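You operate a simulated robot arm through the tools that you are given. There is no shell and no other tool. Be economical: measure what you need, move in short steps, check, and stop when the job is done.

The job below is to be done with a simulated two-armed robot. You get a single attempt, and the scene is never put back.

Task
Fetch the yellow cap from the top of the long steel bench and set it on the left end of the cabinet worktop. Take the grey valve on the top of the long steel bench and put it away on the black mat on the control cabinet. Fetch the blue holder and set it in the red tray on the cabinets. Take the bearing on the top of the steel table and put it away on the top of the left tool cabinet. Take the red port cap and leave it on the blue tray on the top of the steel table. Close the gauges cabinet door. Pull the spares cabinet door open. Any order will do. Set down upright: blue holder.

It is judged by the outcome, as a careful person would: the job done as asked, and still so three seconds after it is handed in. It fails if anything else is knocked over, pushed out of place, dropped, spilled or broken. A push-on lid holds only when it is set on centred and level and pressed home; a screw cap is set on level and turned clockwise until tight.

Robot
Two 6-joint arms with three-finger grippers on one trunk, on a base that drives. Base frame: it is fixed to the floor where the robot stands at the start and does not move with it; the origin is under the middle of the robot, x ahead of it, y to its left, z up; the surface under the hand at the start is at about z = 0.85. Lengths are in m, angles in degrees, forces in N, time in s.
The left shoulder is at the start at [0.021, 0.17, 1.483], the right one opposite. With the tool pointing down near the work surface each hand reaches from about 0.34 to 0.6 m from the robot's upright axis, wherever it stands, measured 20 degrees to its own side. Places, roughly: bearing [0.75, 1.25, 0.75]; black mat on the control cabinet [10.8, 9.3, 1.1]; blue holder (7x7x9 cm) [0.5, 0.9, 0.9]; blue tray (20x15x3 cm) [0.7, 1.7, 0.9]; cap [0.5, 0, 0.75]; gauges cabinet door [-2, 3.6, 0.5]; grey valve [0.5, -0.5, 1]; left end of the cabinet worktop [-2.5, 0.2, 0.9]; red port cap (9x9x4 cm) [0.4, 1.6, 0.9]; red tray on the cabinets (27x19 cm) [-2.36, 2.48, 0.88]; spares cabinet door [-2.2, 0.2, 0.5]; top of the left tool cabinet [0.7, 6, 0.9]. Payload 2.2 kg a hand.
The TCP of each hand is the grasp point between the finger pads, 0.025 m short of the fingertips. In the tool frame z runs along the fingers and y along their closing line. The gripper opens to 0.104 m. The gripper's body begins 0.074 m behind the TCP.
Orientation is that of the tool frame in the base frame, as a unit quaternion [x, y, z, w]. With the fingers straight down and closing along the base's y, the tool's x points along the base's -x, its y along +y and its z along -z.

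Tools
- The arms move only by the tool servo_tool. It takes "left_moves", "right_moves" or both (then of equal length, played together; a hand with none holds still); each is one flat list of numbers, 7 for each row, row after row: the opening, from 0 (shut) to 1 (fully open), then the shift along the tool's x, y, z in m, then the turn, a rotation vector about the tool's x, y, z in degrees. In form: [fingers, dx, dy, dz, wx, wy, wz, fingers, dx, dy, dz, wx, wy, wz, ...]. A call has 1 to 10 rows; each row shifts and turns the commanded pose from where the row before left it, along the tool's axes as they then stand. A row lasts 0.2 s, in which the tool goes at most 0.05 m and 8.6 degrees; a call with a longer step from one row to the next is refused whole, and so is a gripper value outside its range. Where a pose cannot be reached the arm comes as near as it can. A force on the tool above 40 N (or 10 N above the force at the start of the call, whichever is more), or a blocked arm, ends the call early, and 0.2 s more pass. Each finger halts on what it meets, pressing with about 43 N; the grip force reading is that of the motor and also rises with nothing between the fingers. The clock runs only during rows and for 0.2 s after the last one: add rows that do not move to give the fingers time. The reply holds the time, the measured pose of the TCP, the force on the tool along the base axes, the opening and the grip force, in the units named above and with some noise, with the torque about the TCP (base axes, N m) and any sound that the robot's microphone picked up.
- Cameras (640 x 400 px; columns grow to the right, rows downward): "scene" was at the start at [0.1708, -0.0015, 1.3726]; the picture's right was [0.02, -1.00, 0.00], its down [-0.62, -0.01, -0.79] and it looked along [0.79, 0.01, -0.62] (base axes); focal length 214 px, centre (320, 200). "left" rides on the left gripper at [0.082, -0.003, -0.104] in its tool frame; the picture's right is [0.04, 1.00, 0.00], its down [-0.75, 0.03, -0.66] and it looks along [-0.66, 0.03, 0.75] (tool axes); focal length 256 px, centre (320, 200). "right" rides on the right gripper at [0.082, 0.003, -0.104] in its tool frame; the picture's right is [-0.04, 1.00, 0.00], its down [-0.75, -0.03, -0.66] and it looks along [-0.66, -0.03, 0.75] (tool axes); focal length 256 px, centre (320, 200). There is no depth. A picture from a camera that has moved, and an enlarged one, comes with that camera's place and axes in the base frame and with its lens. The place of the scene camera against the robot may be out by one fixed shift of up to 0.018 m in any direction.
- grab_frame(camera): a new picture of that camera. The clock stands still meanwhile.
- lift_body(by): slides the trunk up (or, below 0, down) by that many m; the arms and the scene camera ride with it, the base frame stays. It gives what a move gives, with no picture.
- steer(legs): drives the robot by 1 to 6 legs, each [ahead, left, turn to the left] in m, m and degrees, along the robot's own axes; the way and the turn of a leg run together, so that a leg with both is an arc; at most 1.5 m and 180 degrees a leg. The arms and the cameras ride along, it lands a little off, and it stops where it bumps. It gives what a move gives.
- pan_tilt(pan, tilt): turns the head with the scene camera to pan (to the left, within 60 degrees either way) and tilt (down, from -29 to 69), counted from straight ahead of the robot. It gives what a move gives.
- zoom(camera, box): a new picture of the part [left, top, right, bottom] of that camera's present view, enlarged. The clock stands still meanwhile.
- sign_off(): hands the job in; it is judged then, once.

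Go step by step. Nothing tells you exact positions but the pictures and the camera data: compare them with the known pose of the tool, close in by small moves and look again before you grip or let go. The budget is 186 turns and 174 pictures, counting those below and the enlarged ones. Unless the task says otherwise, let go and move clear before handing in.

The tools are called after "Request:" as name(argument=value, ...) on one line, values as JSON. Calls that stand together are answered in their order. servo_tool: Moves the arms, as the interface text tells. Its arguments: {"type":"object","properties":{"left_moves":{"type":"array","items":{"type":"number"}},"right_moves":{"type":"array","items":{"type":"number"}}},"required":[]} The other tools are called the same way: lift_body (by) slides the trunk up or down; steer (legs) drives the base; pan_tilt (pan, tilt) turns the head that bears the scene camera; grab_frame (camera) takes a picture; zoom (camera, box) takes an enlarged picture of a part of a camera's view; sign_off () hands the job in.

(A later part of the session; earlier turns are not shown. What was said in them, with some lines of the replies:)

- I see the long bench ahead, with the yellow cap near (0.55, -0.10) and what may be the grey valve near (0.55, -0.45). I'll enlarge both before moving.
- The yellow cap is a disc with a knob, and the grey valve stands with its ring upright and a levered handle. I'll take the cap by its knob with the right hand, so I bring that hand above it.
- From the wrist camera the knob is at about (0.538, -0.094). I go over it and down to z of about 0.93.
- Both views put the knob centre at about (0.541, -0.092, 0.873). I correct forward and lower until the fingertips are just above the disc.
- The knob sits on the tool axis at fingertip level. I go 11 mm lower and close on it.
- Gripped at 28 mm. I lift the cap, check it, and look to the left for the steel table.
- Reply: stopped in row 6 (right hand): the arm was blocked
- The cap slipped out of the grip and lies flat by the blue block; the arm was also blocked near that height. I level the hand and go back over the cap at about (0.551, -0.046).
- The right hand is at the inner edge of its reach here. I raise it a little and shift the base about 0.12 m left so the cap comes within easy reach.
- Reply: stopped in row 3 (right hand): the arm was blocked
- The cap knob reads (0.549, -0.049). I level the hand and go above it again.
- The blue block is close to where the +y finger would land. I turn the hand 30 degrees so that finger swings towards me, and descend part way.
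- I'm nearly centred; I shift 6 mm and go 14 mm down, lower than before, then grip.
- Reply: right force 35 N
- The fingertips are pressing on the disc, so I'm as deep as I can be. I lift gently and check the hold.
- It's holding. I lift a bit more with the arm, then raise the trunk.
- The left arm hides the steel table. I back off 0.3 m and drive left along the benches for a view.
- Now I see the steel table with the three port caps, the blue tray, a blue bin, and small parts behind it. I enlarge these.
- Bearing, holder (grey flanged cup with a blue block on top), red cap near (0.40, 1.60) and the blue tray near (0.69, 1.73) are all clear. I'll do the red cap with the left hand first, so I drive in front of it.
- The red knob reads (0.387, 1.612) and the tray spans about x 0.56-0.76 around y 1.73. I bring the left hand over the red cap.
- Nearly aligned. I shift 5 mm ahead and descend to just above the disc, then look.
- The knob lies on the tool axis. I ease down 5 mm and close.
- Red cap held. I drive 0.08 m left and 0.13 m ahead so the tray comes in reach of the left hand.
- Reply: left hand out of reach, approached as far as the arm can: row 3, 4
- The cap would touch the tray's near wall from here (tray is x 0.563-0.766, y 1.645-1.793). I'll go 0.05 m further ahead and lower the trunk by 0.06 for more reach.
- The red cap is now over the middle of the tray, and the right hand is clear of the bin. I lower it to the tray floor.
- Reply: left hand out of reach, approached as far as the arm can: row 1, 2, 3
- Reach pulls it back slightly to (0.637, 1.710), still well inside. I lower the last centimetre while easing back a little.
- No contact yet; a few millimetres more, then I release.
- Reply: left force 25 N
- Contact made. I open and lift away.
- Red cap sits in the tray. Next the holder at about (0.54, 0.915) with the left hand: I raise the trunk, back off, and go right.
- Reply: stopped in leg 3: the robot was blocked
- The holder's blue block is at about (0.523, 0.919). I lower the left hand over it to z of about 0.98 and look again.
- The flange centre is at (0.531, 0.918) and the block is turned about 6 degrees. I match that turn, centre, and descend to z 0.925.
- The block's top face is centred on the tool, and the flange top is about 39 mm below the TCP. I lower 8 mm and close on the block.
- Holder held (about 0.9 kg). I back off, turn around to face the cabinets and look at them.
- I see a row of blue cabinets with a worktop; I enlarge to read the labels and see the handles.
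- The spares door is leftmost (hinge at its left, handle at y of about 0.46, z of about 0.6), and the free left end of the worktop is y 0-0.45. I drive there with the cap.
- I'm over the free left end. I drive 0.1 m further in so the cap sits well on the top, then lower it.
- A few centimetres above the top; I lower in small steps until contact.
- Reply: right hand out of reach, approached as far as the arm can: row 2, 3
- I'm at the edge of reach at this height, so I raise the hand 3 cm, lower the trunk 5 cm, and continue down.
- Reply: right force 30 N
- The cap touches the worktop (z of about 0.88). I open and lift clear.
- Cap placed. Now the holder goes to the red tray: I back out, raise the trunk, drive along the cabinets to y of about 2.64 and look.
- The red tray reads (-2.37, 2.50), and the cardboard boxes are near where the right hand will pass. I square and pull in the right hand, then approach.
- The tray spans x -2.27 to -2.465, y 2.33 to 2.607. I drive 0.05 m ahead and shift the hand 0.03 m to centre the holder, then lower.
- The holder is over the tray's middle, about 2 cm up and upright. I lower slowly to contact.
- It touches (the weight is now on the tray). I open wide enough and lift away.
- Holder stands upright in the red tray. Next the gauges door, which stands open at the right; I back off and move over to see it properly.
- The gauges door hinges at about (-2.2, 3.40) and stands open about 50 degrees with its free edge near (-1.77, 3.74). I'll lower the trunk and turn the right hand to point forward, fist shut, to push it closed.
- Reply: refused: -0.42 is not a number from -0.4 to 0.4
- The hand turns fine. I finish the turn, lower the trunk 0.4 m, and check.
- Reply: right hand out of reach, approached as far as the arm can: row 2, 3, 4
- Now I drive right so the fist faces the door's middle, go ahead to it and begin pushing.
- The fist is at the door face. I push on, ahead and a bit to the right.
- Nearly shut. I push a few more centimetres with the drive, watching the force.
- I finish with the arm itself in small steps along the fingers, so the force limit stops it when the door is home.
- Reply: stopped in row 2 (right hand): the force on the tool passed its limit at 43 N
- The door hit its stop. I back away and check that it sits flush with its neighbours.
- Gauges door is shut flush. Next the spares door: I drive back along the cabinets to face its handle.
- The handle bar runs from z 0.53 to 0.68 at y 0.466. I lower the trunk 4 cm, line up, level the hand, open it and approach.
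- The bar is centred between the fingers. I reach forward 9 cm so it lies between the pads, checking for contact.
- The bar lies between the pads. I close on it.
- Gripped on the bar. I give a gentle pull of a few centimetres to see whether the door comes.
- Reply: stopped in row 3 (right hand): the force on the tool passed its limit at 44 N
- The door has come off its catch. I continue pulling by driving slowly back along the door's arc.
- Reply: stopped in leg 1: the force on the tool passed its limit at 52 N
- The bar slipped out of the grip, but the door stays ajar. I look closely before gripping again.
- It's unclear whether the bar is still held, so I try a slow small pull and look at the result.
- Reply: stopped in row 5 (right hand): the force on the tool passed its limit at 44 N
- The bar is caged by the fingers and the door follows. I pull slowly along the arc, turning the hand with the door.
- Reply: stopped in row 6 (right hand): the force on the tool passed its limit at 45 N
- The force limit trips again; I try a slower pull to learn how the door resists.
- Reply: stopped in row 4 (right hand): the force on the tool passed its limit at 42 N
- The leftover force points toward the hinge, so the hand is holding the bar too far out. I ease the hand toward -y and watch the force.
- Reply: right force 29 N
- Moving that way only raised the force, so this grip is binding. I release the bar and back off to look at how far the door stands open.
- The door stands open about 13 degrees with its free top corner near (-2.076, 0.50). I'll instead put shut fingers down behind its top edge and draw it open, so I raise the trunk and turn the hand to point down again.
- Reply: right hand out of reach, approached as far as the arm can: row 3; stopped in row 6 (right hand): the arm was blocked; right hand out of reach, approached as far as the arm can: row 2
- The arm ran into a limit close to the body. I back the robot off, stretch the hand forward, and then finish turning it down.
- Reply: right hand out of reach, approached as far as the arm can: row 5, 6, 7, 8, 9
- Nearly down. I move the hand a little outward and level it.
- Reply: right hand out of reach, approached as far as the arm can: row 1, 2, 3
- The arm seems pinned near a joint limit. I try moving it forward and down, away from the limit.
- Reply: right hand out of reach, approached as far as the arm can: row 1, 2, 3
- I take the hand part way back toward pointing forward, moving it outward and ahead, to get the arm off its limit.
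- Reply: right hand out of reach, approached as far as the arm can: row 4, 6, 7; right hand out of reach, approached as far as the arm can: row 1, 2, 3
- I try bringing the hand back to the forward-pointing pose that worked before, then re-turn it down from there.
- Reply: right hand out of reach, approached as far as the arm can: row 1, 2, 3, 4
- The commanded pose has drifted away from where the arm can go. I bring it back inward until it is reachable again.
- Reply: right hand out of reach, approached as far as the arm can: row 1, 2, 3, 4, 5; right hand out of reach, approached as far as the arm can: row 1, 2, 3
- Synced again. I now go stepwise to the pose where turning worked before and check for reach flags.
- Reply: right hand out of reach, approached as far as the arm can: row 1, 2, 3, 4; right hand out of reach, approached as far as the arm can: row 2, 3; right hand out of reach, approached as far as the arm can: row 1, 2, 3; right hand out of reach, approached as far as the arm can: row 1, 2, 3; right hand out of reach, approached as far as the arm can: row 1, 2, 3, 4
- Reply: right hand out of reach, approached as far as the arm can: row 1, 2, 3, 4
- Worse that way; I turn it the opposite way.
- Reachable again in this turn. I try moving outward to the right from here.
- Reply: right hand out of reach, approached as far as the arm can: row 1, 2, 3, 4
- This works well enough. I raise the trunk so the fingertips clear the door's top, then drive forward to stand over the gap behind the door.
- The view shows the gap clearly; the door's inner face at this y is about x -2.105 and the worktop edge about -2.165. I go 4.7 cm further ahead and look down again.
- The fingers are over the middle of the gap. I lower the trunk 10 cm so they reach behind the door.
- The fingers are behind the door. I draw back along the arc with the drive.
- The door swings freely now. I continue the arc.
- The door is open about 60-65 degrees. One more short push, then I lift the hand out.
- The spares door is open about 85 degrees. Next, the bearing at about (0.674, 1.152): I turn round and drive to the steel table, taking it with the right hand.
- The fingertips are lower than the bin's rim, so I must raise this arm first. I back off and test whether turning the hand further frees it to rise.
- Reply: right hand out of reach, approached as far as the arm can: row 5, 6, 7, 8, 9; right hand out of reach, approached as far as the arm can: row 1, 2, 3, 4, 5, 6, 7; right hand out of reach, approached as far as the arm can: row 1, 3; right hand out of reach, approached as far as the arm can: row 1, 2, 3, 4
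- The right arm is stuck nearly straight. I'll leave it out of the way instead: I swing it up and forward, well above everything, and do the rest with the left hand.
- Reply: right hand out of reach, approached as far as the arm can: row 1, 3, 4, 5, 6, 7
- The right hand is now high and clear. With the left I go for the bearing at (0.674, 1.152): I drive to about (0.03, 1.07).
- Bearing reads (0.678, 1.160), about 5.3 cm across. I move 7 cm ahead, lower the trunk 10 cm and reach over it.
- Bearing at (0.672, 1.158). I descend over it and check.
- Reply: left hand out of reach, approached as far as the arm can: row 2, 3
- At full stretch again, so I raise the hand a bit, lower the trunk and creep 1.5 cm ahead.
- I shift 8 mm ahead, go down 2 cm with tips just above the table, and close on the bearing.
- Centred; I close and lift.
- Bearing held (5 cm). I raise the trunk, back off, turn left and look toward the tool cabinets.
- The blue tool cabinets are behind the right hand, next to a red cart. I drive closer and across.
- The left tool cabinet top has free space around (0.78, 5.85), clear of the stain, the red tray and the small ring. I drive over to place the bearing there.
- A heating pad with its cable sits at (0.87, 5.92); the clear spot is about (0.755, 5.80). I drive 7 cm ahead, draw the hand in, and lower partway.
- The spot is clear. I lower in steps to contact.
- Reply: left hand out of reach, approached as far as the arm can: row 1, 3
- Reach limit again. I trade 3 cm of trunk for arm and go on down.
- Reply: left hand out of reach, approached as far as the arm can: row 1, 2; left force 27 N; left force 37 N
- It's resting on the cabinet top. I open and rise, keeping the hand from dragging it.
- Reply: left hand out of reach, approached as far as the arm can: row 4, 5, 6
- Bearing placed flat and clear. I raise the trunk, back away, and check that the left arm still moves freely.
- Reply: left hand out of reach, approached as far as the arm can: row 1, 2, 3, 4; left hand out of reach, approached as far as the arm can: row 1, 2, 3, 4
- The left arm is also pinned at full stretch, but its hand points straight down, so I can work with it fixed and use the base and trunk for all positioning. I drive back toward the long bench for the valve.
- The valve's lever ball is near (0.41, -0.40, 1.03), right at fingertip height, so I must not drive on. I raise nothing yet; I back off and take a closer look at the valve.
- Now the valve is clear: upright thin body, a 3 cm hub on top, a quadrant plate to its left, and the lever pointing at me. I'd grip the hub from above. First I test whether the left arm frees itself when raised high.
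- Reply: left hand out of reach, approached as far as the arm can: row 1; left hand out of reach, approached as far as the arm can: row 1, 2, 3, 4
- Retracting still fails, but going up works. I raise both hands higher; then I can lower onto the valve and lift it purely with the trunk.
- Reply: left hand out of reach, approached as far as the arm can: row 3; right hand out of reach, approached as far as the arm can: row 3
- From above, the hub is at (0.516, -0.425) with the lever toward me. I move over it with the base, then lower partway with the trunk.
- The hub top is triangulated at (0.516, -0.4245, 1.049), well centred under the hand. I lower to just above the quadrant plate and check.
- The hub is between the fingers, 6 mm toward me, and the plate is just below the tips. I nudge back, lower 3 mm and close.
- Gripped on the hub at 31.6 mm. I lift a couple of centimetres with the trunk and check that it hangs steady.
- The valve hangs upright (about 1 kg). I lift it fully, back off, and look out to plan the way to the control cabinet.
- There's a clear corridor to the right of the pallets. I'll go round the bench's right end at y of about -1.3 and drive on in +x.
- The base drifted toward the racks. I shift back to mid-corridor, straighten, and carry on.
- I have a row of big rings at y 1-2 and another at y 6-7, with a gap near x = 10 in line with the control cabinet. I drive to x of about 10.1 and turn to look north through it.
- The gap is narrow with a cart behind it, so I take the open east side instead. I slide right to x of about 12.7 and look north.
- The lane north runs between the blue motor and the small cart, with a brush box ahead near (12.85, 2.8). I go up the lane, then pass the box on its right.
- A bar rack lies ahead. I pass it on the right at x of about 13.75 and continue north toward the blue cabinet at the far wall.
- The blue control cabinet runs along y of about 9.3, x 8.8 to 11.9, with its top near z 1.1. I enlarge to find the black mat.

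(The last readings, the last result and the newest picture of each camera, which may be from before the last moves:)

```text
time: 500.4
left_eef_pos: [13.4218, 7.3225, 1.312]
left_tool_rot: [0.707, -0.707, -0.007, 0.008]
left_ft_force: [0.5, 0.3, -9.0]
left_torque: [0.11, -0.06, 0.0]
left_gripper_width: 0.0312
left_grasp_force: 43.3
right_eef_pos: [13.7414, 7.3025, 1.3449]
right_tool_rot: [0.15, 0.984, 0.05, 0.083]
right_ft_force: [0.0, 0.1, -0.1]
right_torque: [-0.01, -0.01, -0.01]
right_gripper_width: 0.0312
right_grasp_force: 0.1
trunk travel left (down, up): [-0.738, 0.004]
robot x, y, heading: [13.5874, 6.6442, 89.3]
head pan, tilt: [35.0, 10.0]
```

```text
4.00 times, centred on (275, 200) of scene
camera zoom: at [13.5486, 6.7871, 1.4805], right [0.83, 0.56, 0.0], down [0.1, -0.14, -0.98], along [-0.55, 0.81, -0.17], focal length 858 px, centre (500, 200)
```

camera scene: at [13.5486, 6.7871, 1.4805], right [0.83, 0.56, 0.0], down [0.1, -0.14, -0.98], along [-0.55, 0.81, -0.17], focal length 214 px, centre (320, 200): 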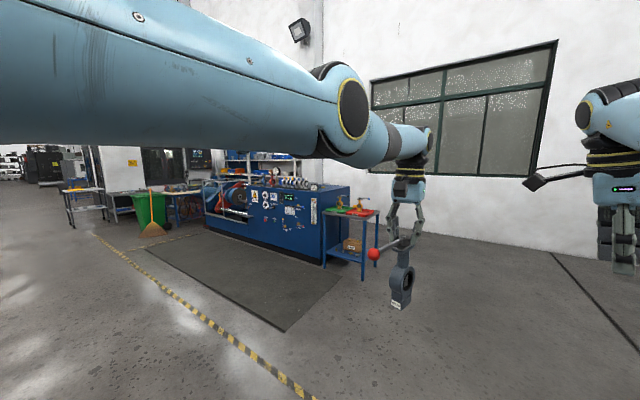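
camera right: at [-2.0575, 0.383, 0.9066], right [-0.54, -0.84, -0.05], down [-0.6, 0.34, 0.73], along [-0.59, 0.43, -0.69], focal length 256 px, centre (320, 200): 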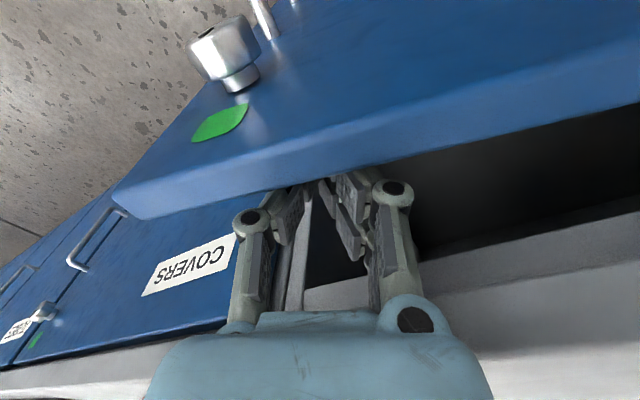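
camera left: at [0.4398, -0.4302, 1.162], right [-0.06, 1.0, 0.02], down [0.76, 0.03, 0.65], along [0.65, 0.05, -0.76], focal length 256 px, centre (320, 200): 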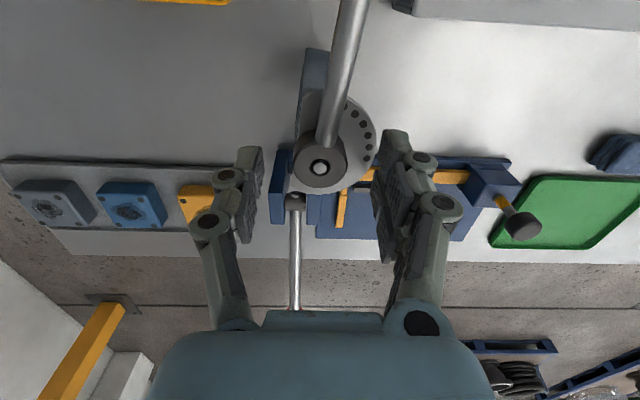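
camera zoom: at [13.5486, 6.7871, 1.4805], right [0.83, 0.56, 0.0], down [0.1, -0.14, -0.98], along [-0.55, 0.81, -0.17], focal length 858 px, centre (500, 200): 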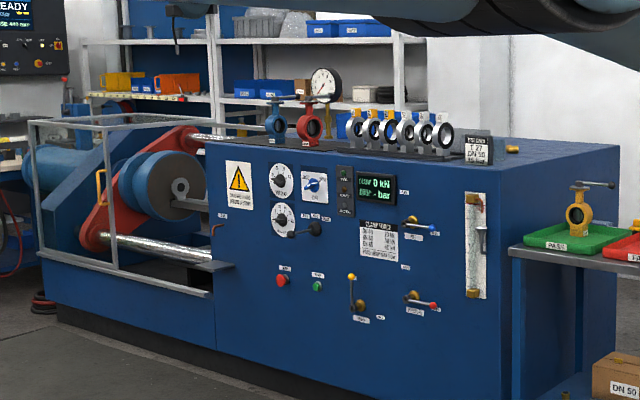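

The black mat lies on the cabinet's top at its left, near (10.87, 9.2), with two small valves on it. I drive up and across to face it.

Request:
steer(legs=[[1.0, 0, 1], [0, 1.25, 0], [0, 1.2, 0]])

Request:
pan_tilt(pan=5, tilt=20)

Request:
grab_frame(camera="scene")

```text
time: 517.2
left_eef_pos: [10.8993, 8.183, 1.3131]
left_tool_rot: [0.722, -0.692, -0.007, 0.008]
left_ft_force: [-0.4, 0.7, -9.8]
left_torque: [0.11, -0.05, -0.01]
left_gripper_width: 0.0311
left_grasp_force: 42.8
right_eef_pos: [11.2192, 8.1762, 1.3453]
right_tool_rot: [0.128, 0.987, 0.052, 0.081]
right_ft_force: [0.3, 0.5, 0.7]
right_torque: [-0.02, 0.02, -0.01]
right_gripper_width: 0.0311
right_grasp_force: 0.1
trunk travel left (down, up): [-0.738, 0.004]
robot x, y, heading: [11.0911, 7.5088, 91.7]
head pan, tilt: [35.0, 10.0]
```

```text
time: 518.1
left_eef_pos: [10.9, 8.1829, 1.3113]
left_tool_rot: [0.722, -0.692, -0.006, 0.008]
left_ft_force: [-0.1, 0.2, -9.1]
left_torque: [0.1, -0.03, -0.05]
left_gripper_width: 0.0313
left_grasp_force: 43.4
right_eef_pos: [11.2199, 8.1756, 1.3461]
right_tool_rot: [0.128, 0.987, 0.052, 0.082]
right_ft_force: [0.5, -0.3, -0.3]
right_torque: [0.02, -0.02, 0.01]
right_gripper_width: 0.0312
right_grasp_force: 0.1
trunk travel left (down, up): [-0.738, 0.004]
robot x, y, heading: [11.0941, 7.5085, 91.8]
head pan, tilt: [5.0, 20.0]
```

```text
32 pictures are left
camera scene: at [11.0933, 7.6699, 1.4642], right [0.99, 0.12, 0.0], down [0.04, -0.34, -0.94], along [-0.11, 0.93, -0.34], focal length 214 px, centre (320, 200)
```

scene: 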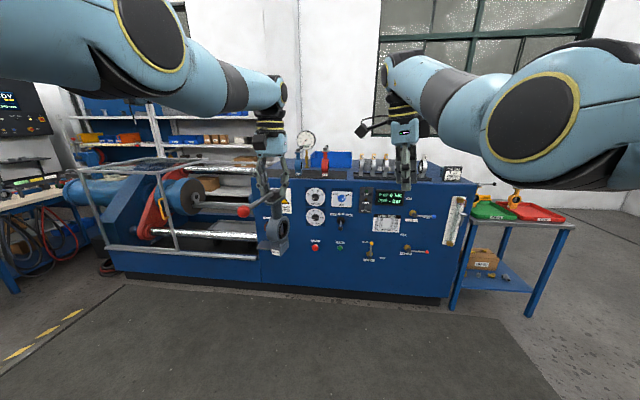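

Request:
zoom(camera="scene", box=[240, 130, 480, 280])

Request:
grab_frame(camera="left")

```text
2.67 times, centred on (360, 205) of scene
camera zoom: at [11.0933, 7.6699, 1.4642], right [0.99, 0.12, 0.0], down [0.04, -0.34, -0.94], along [-0.11, 0.93, -0.34], focal length 572 px, centre (213, 187)
```

zoom: 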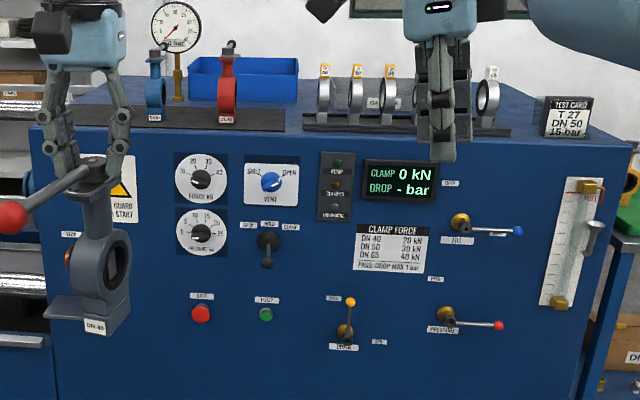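

```text
30 pictures are left
camera left: at [10.9094, 8.1017, 1.4153], right [-1.0, -0.08, 0.02], down [-0.05, 0.75, 0.65], along [-0.07, 0.65, -0.76], focal length 256 px, centre (320, 200)
```

left: 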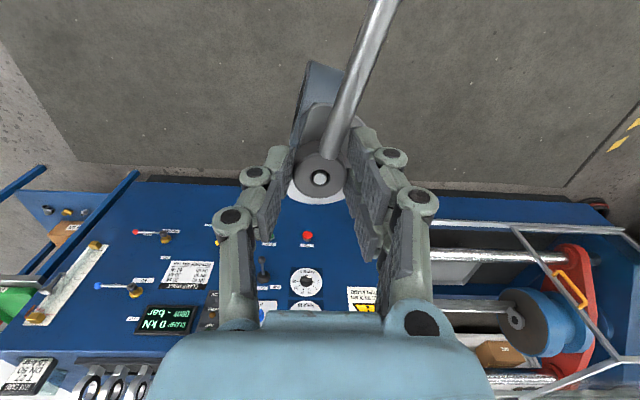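

I make out the mat with a blue and a red small valve on it at x of about 10.75 and 10.95. My valve's bottom is only at 1.11 now, so I raise the left arm further before approaching.

Request:
servo_tool(left_moves=[0.1, 0, 0, -0.03, 0, 0, 0, 0.1, 0.001, 0, -0.03, 0, 0, 0, 0.1, 0.003, 0, -0.03, 0, 0, 0, 0.1, 0, 0, 0, 0, 0, 0])

Request:
steer(legs=[[0.4, 0.05, -1.7]])

Request:
pan_tilt(pan=12, tilt=25)

Request:
zoom(camera="scene", box=[180, 110, 420, 260])

Request:
grab_frame(camera="left")

```text
time: 519.1
left_eef_pos: [10.8989, 8.1781, 1.4029]
left_tool_rot: [0.722, -0.692, -0.006, 0.009]
left_ft_force: [-0.2, -0.7, -9.3]
left_torque: [0.12, -0.05, -0.02]
left_gripper_width: 0.0313
left_grasp_force: 43.0
right_eef_pos: [11.2188, 8.1754, 1.3439]
right_tool_rot: [0.129, 0.987, 0.051, 0.082]
right_ft_force: [0.1, -0.2, -0.5]
right_torque: [0.01, 0.0, 0.01]
right_gripper_width: 0.0313
right_grasp_force: 0.1
trunk travel left (down, up): [-0.738, 0.004]
robot x, y, heading: [11.094, 7.5034, 91.8]
head pan, tilt: [5.0, 20.0]
```

```text
time: 521.6
left_eef_pos: [10.8709, 8.5831, 1.4026]
left_tool_rot: [0.709, -0.706, -0.007, 0.008]
left_ft_force: [0.3, -0.1, -9.0]
left_torque: [0.08, -0.08, -0.01]
left_gripper_width: 0.0311
left_grasp_force: 42.9
right_eef_pos: [11.191, 8.5667, 1.3456]
right_tool_rot: [0.146, 0.985, 0.05, 0.083]
right_ft_force: [0.1, -0.5, -0.1]
right_torque: [-0.02, -0.01, 0.0]
right_gripper_width: 0.0314
right_grasp_force: 0.1
trunk travel left (down, up): [-0.738, 0.004]
robot x, y, heading: [11.0394, 7.906, 89.7]
head pan, tilt: [5.0, 20.0]
```

```text
time: 522.3
left_eef_pos: [10.869, 8.5839, 1.4014]
left_tool_rot: [0.709, -0.705, -0.006, 0.008]
left_ft_force: [0.1, 0.4, -9.2]
left_torque: [0.07, -0.09, 0.0]
left_gripper_width: 0.0312
left_grasp_force: 43.1
right_eef_pos: [11.1887, 8.57, 1.3448]
right_tool_rot: [0.146, 0.984, 0.05, 0.083]
right_ft_force: [-0.5, -0.9, 0.1]
right_torque: [-0.01, 0.02, 0.0]
right_gripper_width: 0.0313
right_grasp_force: 0.1
trunk travel left (down, up): [-0.738, 0.004]
robot x, y, heading: [11.0422, 7.9053, 89.6]
head pan, tilt: [12.0, 25.0]
```

```text
2.67 times, centred on (300, 185) of scene
camera zoom: at [11.0345, 8.0656, 1.456], right [0.98, 0.2, 0.0], down [0.09, -0.42, -0.91], along [-0.18, 0.89, -0.42], focal length 572 px, centre (373, 240)
```

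zoom: 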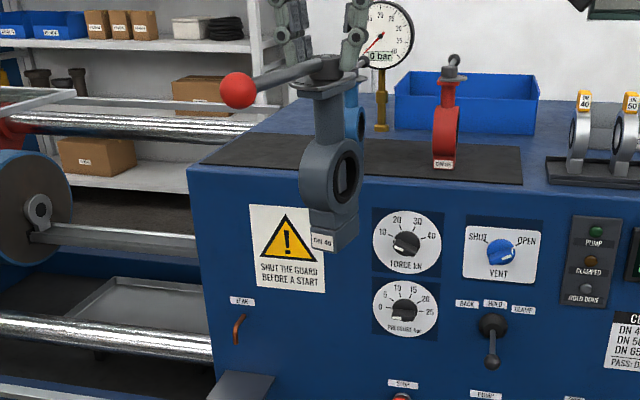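

```text
28 pictures are left
camera left: at [10.8767, 8.5015, 1.5061], right [-1.0, -0.05, 0.02], down [-0.02, 0.76, 0.65], along [-0.05, 0.65, -0.76], focal length 256 px, centre (320, 200)
```

left: 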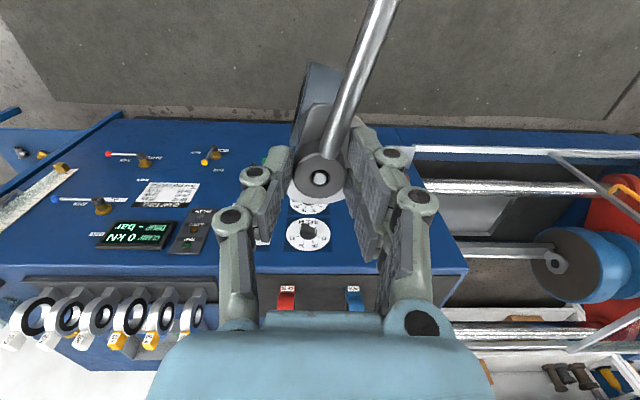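

The mat spans x 10.47-11.10, y 9.12-9.37, with the blue valve at x 10.725 and the red at 10.933. I'll stand mine at (10.58, 9.25). The idle right hand would come down on the red valve, so I raise it well out of the way first.

Request:
servo_tool(right_moves=[0.3, -0.006, 0.003, -0.044, 0, 0, 0, 0.3, -0.007, 0, -0.044, 0, 0, 0, 0.3, -0.009, -0.004, -0.044, 0, 0, 0, 0.3, -0.01, -0.008, -0.044, 0, 0, 0, 0.3, -0.011, -0.012, -0.044, 0, 0, 0, 0.3, 0, 0, 0, 0, 0, 0])

```text
time: 523.7
left_eef_pos: [10.8707, 8.5826, 1.4024]
left_tool_rot: [0.709, -0.705, -0.006, 0.009]
left_ft_force: [0.8, 0.5, -9.8]
left_torque: [0.09, -0.05, 0.03]
left_gripper_width: 0.0311
left_grasp_force: 43.0
right_eef_pos: [11.1799, 8.5708, 1.5316]
right_tool_rot: [0.142, 0.979, 0.106, 0.099]
right_ft_force: [0.2, 0.2, 0.1]
right_torque: [0.0, -0.01, 0.02]
right_gripper_width: 0.0311
right_grasp_force: 0.0
right hand out of reach, approached as far as the arm can: row 2, 3, 4, 5
trunk travel left (down, up): [-0.738, 0.004]
robot x, y, heading: [11.0416, 7.9069, 89.7]
head pan, tilt: [12.0, 25.0]
```

Right hand is clear above. I go left 0.29 m, then ahead 0.5 m, and check against the blue valve.

Request:
steer(legs=[[0, 0.295, 0.3], [0.5, 0, 0]])

Request:
grab_frame(camera="left")

Request:
grab_frame(camera="scene")

```text
time: 528.3
left_eef_pos: [10.5662, 9.0744, 1.4037]
left_tool_rot: [0.712, -0.702, -0.006, 0.009]
left_ft_force: [0.1, 0.2, -9.2]
left_torque: [0.08, -0.07, -0.01]
left_gripper_width: 0.0312
left_grasp_force: 43.3
right_eef_pos: [10.8778, 9.0659, 1.5327]
right_tool_rot: [0.136, 0.98, 0.107, 0.098]
right_ft_force: [0.6, -0.7, -0.5]
right_torque: [0.0, 0.02, -0.01]
right_gripper_width: 0.0315
right_grasp_force: 0.1
trunk travel left (down, up): [-0.738, 0.004]
robot x, y, heading: [10.7455, 8.4002, 90.4]
head pan, tilt: [12.0, 25.0]
```

```text
27 pictures are left
camera left: at [10.5743, 8.993, 1.5069], right [-1.0, -0.06, 0.02], down [-0.03, 0.76, 0.65], along [-0.05, 0.65, -0.76], focal length 256 px, centre (320, 200)
```

left: 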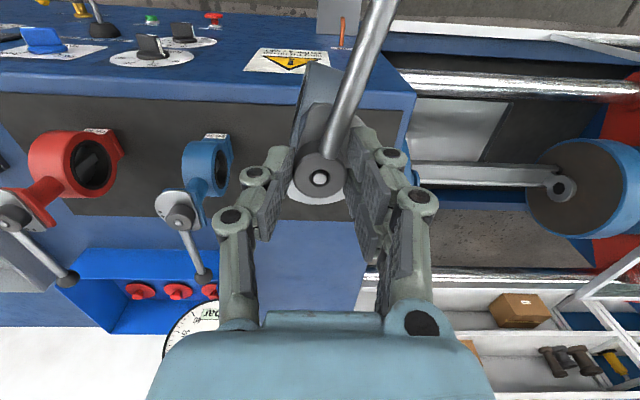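

```text
26 pictures are left
camera scene: at [10.7369, 8.5587, 1.4561], right [0.98, 0.21, 0.0], down [0.09, -0.41, -0.91], along [-0.19, 0.89, -0.42], focal length 214 px, centre (320, 200)
```

scene: 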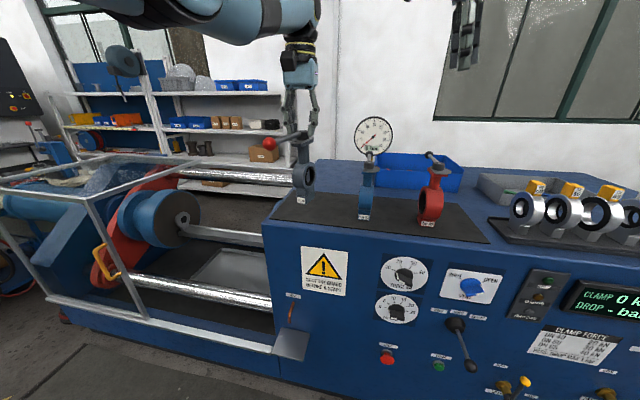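

Good view: the mat's free left part is x 10.46-10.70. I go 0.165 m ahead and 2 cm right, then lower partway.

Request:
steer(legs=[[0.165, -0.02, -0.4]])

Request:
lift_body(by=-0.07)

Request:
grab_frame(camera="scene")

Request:
grab_frame(camera="left")

```text
time: 529.7
left_eef_pos: [10.5904, 9.2371, 1.403]
left_tool_rot: [0.71, -0.704, -0.007, 0.008]
left_ft_force: [-0.5, -0.3, -8.8]
left_torque: [0.07, -0.06, 0.0]
left_gripper_width: 0.0314
left_grasp_force: 43.1
right_eef_pos: [10.9032, 9.2273, 1.5325]
right_tool_rot: [0.14, 0.979, 0.108, 0.098]
right_ft_force: [0.4, 0.1, -0.3]
right_torque: [-0.01, 0.01, -0.01]
right_gripper_width: 0.0312
right_grasp_force: 0.0
trunk travel left (down, up): [-0.738, 0.004]
robot x, y, heading: [10.7621, 8.5635, 89.8]
head pan, tilt: [12.0, 25.0]
```

```text
time: 530.8
left_eef_pos: [10.5917, 9.2384, 1.3334]
left_tool_rot: [0.71, -0.704, -0.006, 0.009]
left_ft_force: [-0.6, -0.9, -9.2]
left_torque: [0.08, -0.02, 0.0]
left_gripper_width: 0.0311
left_grasp_force: 43.3
right_eef_pos: [10.9032, 9.2291, 1.4639]
right_tool_rot: [0.14, 0.979, 0.107, 0.099]
right_ft_force: [0.1, -0.3, 0.2]
right_torque: [0.03, 0.03, 0.0]
right_gripper_width: 0.0311
right_grasp_force: 0.1
trunk travel left (down, up): [-0.668, 0.074]
robot x, y, heading: [10.7608, 8.5625, 89.9]
head pan, tilt: [12.0, 25.0]
```

```text
25 pictures are left
camera scene: at [10.7581, 8.7215, 1.3861], right [0.98, 0.21, 0.0], down [0.09, -0.41, -0.91], along [-0.19, 0.89, -0.42], focal length 214 px, centre (320, 200)
```

scene: 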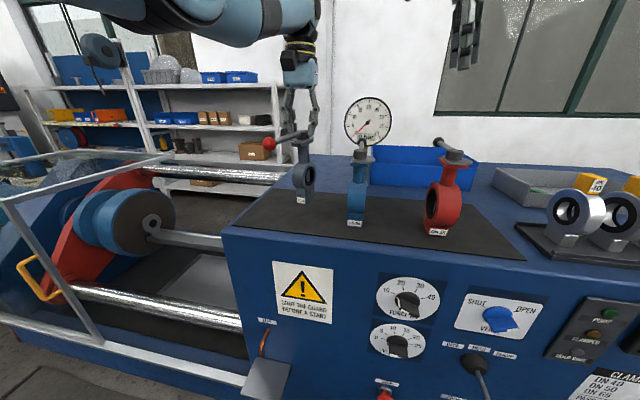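

```text
24 pictures are left
camera left: at [10.5986, 9.1566, 1.4373], right [-1.0, -0.05, 0.02], down [-0.02, 0.76, 0.65], along [-0.05, 0.65, -0.76], focal length 256 px, centre (320, 200)
```

left: 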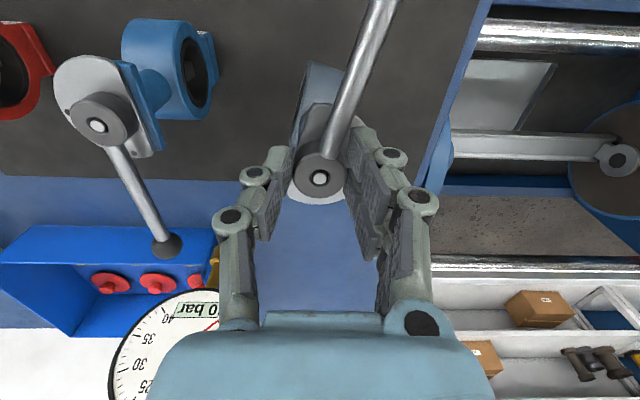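

All is over the mat with good clearance. I lower the last 3 cm in small trunk steps, watching the force.

Request:
lift_body(by=-0.024)

Request:
lift_body(by=-0.006)

```text
time: 531.5
left_eef_pos: [10.591, 9.2399, 1.3088]
left_tool_rot: [0.71, -0.704, -0.006, 0.008]
left_ft_force: [0.0, 0.0, -9.5]
left_torque: [0.1, -0.04, -0.03]
left_gripper_width: 0.0312
left_grasp_force: 43.4
right_eef_pos: [10.9016, 9.2298, 1.4387]
right_tool_rot: [0.14, 0.979, 0.107, 0.099]
right_ft_force: [-0.2, -0.3, -0.6]
right_torque: [0.0, -0.02, -0.02]
right_gripper_width: 0.0314
right_grasp_force: 0.0
trunk travel left (down, up): [-0.644, 0.098]
robot x, y, heading: [10.7635, 8.5613, 89.9]
head pan, tilt: [12.0, 25.0]
```

```text
time: 532.0
left_eef_pos: [10.5914, 9.2385, 1.3016]
left_tool_rot: [0.71, -0.704, -0.006, 0.008]
left_ft_force: [-0.6, -0.2, -9.4]
left_torque: [0.06, -0.07, -0.03]
left_gripper_width: 0.031
left_grasp_force: 43.0
right_eef_pos: [10.9019, 9.2282, 1.4329]
right_tool_rot: [0.14, 0.98, 0.106, 0.099]
right_ft_force: [0.3, 0.3, -0.2]
right_torque: [0.0, -0.01, 0.03]
right_gripper_width: 0.0312
right_grasp_force: 0.0
trunk travel left (down, up): [-0.638, 0.104]
robot x, y, heading: [10.7633, 8.5624, 90.1]
head pan, tilt: [12.0, 25.0]
```

Request:
lift_body(by=-0.006)

Request:
zoom(camera="scene", box=[240, 120, 400, 220])

```text
time: 532.6
left_eef_pos: [10.5924, 9.2384, 1.2966]
left_tool_rot: [0.71, -0.704, -0.006, 0.009]
left_ft_force: [-0.3, 1.0, -10.1]
left_torque: [0.11, -0.06, 0.01]
left_gripper_width: 0.0315
left_grasp_force: 43.0
right_eef_pos: [10.9025, 9.2301, 1.4267]
right_tool_rot: [0.14, 0.979, 0.106, 0.099]
right_ft_force: [0.2, -0.2, 0.2]
right_torque: [0.0, -0.02, -0.01]
right_gripper_width: 0.0312
right_grasp_force: 0.1
trunk travel left (down, up): [-0.632, 0.11]
robot x, y, heading: [10.7605, 8.5661, 89.7]
head pan, tilt: [12.0, 25.0]
```

```text
4.00 times, centred on (320, 170) of scene
camera zoom: at [10.7581, 8.7225, 1.3498], right [0.98, 0.21, 0.0], down [0.09, -0.41, -0.91], along [-0.19, 0.89, -0.42], focal length 858 px, centre (320, 320)
```

zoom: 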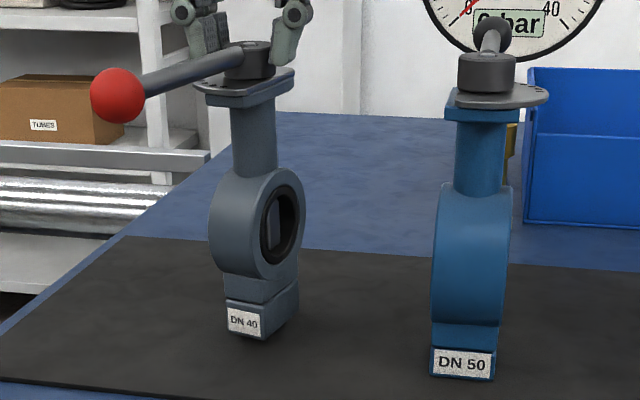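

Not yet down. I continue in small steps.

Request:
lift_body(by=-0.008)

Request:
lift_body(by=-0.006)

```text
time: 533.1
left_eef_pos: [10.5922, 9.2378, 1.2917]
left_tool_rot: [0.711, -0.703, -0.008, 0.008]
left_ft_force: [-0.3, -1.1, 2.5]
left_torque: [-0.3, -0.14, 0.01]
left_gripper_width: 0.0308
left_grasp_force: 42.8
right_eef_pos: [10.9033, 9.2271, 1.4192]
right_tool_rot: [0.139, 0.979, 0.107, 0.099]
right_ft_force: [-0.6, 0.3, -0.3]
right_torque: [0.03, 0.0, 0.0]
right_gripper_width: 0.0312
right_grasp_force: 0.1
trunk travel left (down, up): [-0.624, 0.118]
robot x, y, heading: [10.763, 8.5617, 89.9]
head pan, tilt: [12.0, 25.0]
```

```text
time: 533.7
left_eef_pos: [10.5921, 9.236, 1.2892]
left_tool_rot: [0.71, -0.704, -0.011, 0.004]
left_ft_force: [-2.8, 3.6, 33.3]
left_torque: [0.24, 0.09, -0.17]
left_gripper_width: 0.0315
left_grasp_force: 43.0
right_eef_pos: [10.9032, 9.2263, 1.4159]
right_tool_rot: [0.139, 0.98, 0.108, 0.098]
right_ft_force: [-0.2, -0.4, -0.6]
right_torque: [0.0, 0.01, 0.0]
right_gripper_width: 0.0313
right_grasp_force: 0.0
trunk travel left (down, up): [-0.618, 0.124]
robot x, y, heading: [10.7641, 8.5633, 89.9]
head pan, tilt: [12.0, 25.0]
```

It stands on the mat. I ease off the pressure, open, and rise straight up.

Request:
lift_body(by=0.004)

Request:
servo_tool(left_moves=[0.35, 0, 0, 0, 0, 0, 0, 0.5, 0, 0, 0, 0, 0, 0, 0.6, 0, 0, 0, 0, 0, 0, 0.6, 0, 0, 0, 0, 0, 0])

Request:
lift_body(by=0.12)

Request:
zoom(camera="scene", box=[240, 140, 400, 240])

```text
time: 534.2
left_eef_pos: [10.5919, 9.238, 1.2897]
left_tool_rot: [0.71, -0.704, -0.007, 0.007]
left_ft_force: [-1.9, 8.2, 19.4]
left_torque: [1.29, 0.07, 0.05]
left_gripper_width: 0.0313
left_grasp_force: 43.0
right_eef_pos: [10.903, 9.2275, 1.4177]
right_tool_rot: [0.14, 0.979, 0.108, 0.099]
right_ft_force: [-0.4, 0.2, 0.1]
right_torque: [0.02, -0.03, -0.01]
right_gripper_width: 0.0311
right_grasp_force: 0.1
trunk travel left (down, up): [-0.622, 0.12]
robot x, y, heading: [10.7655, 8.5687, 89.7]
head pan, tilt: [12.0, 25.0]
```

```text
time: 535.2
left_eef_pos: [10.5918, 9.2374, 1.2868]
left_tool_rot: [0.71, -0.705, -0.007, 0.008]
left_ft_force: [0.0, -0.5, -0.2]
left_torque: [-0.01, -0.01, 0.01]
left_gripper_width: 0.0622
left_grasp_force: 0.1
right_eef_pos: [10.9024, 9.2276, 1.4172]
right_tool_rot: [0.14, 0.979, 0.106, 0.099]
right_ft_force: [-0.3, -0.5, 0.3]
right_torque: [0.03, 0.0, -0.01]
right_gripper_width: 0.0313
right_grasp_force: 0.0
trunk travel left (down, up): [-0.622, 0.12]
robot x, y, heading: [10.7634, 8.5618, 89.8]
head pan, tilt: [12.0, 25.0]
```

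```text
time: 536.7
left_eef_pos: [10.592, 9.2384, 1.4061]
left_tool_rot: [0.71, -0.704, -0.006, 0.009]
left_ft_force: [-0.4, -0.1, -0.4]
left_torque: [0.0, 0.01, -0.06]
left_gripper_width: 0.0622
left_grasp_force: 0.1
right_eef_pos: [10.9027, 9.228, 1.5362]
right_tool_rot: [0.14, 0.979, 0.107, 0.099]
right_ft_force: [-1.1, 0.2, -0.9]
right_torque: [-0.01, 0.0, -0.01]
right_gripper_width: 0.0314
right_grasp_force: 0.1
trunk travel left (down, up): [-0.742, 0.0]
robot x, y, heading: [10.7664, 8.5608, 89.9]
head pan, tilt: [12.0, 25.0]
```

```text
4.00 times, centred on (320, 190) of scene
camera zoom: at [10.7584, 8.7213, 1.4599], right [0.98, 0.21, 0.0], down [0.09, -0.41, -0.91], along [-0.19, 0.89, -0.42], focal length 858 px, centre (320, 240)
```

zoom: 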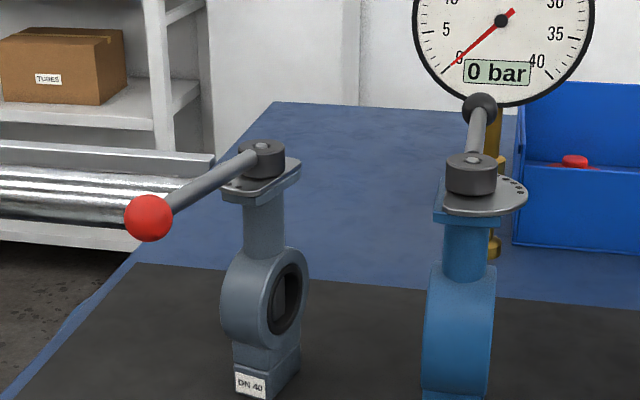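

The valve stands upright on the mat, clear of its neighbours. I back away and take a last look.

Request:
steer(legs=[[-0.6, 0, 0]])

Request:
zoom(camera="scene", box=[220, 130, 460, 280])

```text
time: 540.1
left_eef_pos: [10.5869, 8.644, 1.4064]
left_tool_rot: [0.714, -0.701, -0.006, 0.009]
left_ft_force: [0.5, -0.2, 0.7]
left_torque: [0.02, 0.03, 0.01]
left_gripper_width: 0.0621
left_grasp_force: 0.0
right_eef_pos: [10.8969, 8.6358, 1.5367]
right_tool_rot: [0.136, 0.98, 0.108, 0.098]
right_ft_force: [0.6, -0.5, 0.2]
right_torque: [-0.01, 0.02, 0.01]
right_gripper_width: 0.0311
right_grasp_force: 0.1
trunk travel left (down, up): [-0.742, 0.0]
robot x, y, heading: [10.7655, 7.9718, 90.5]
head pan, tilt: [12.0, 25.0]
```

```text
2.67 times, centred on (340, 205) of scene
camera zoom: at [10.7584, 8.1281, 1.46], right [0.98, 0.21, 0.0], down [0.09, -0.41, -0.91], along [-0.19, 0.88, -0.42], focal length 572 px, centre (267, 187)
```

zoom: 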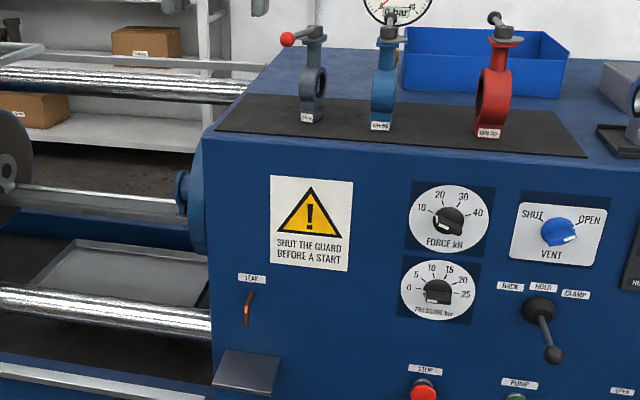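

All the items are placed and both doors are done, and the hands are clear, so I hand the job in.

Request:
sign_off()

```text
The job is handed in.
```

All seven parts of the job are done and it is handed in: the four small items and the valve are placed, the gauges door is shut and the spares door is open.

- **Yellow cap:** it lies flat on the left end of the cabinet worktop. It slipped from the grip once on the long steel bench and moved a few centimetres before I took it again.
- **Grey valve:** it stands upright on the black mat, clear of the blue and red valves already there.
- **Blue holder:** it stands upright in the red tray on the cabinets.
- **Bearing:** it lies flat on the left tool cabinet, clear of the other things on top.
- **Red port cap:** it lies in the blue tray on the steel table.
- **Doors:** the gauges door closed to its stop, and the spares door stands open about 85 degrees.

I saw nothing else knocked over or moved, though I looked at each place only as I finished there. The drive was blocked once near the table and bench legs.
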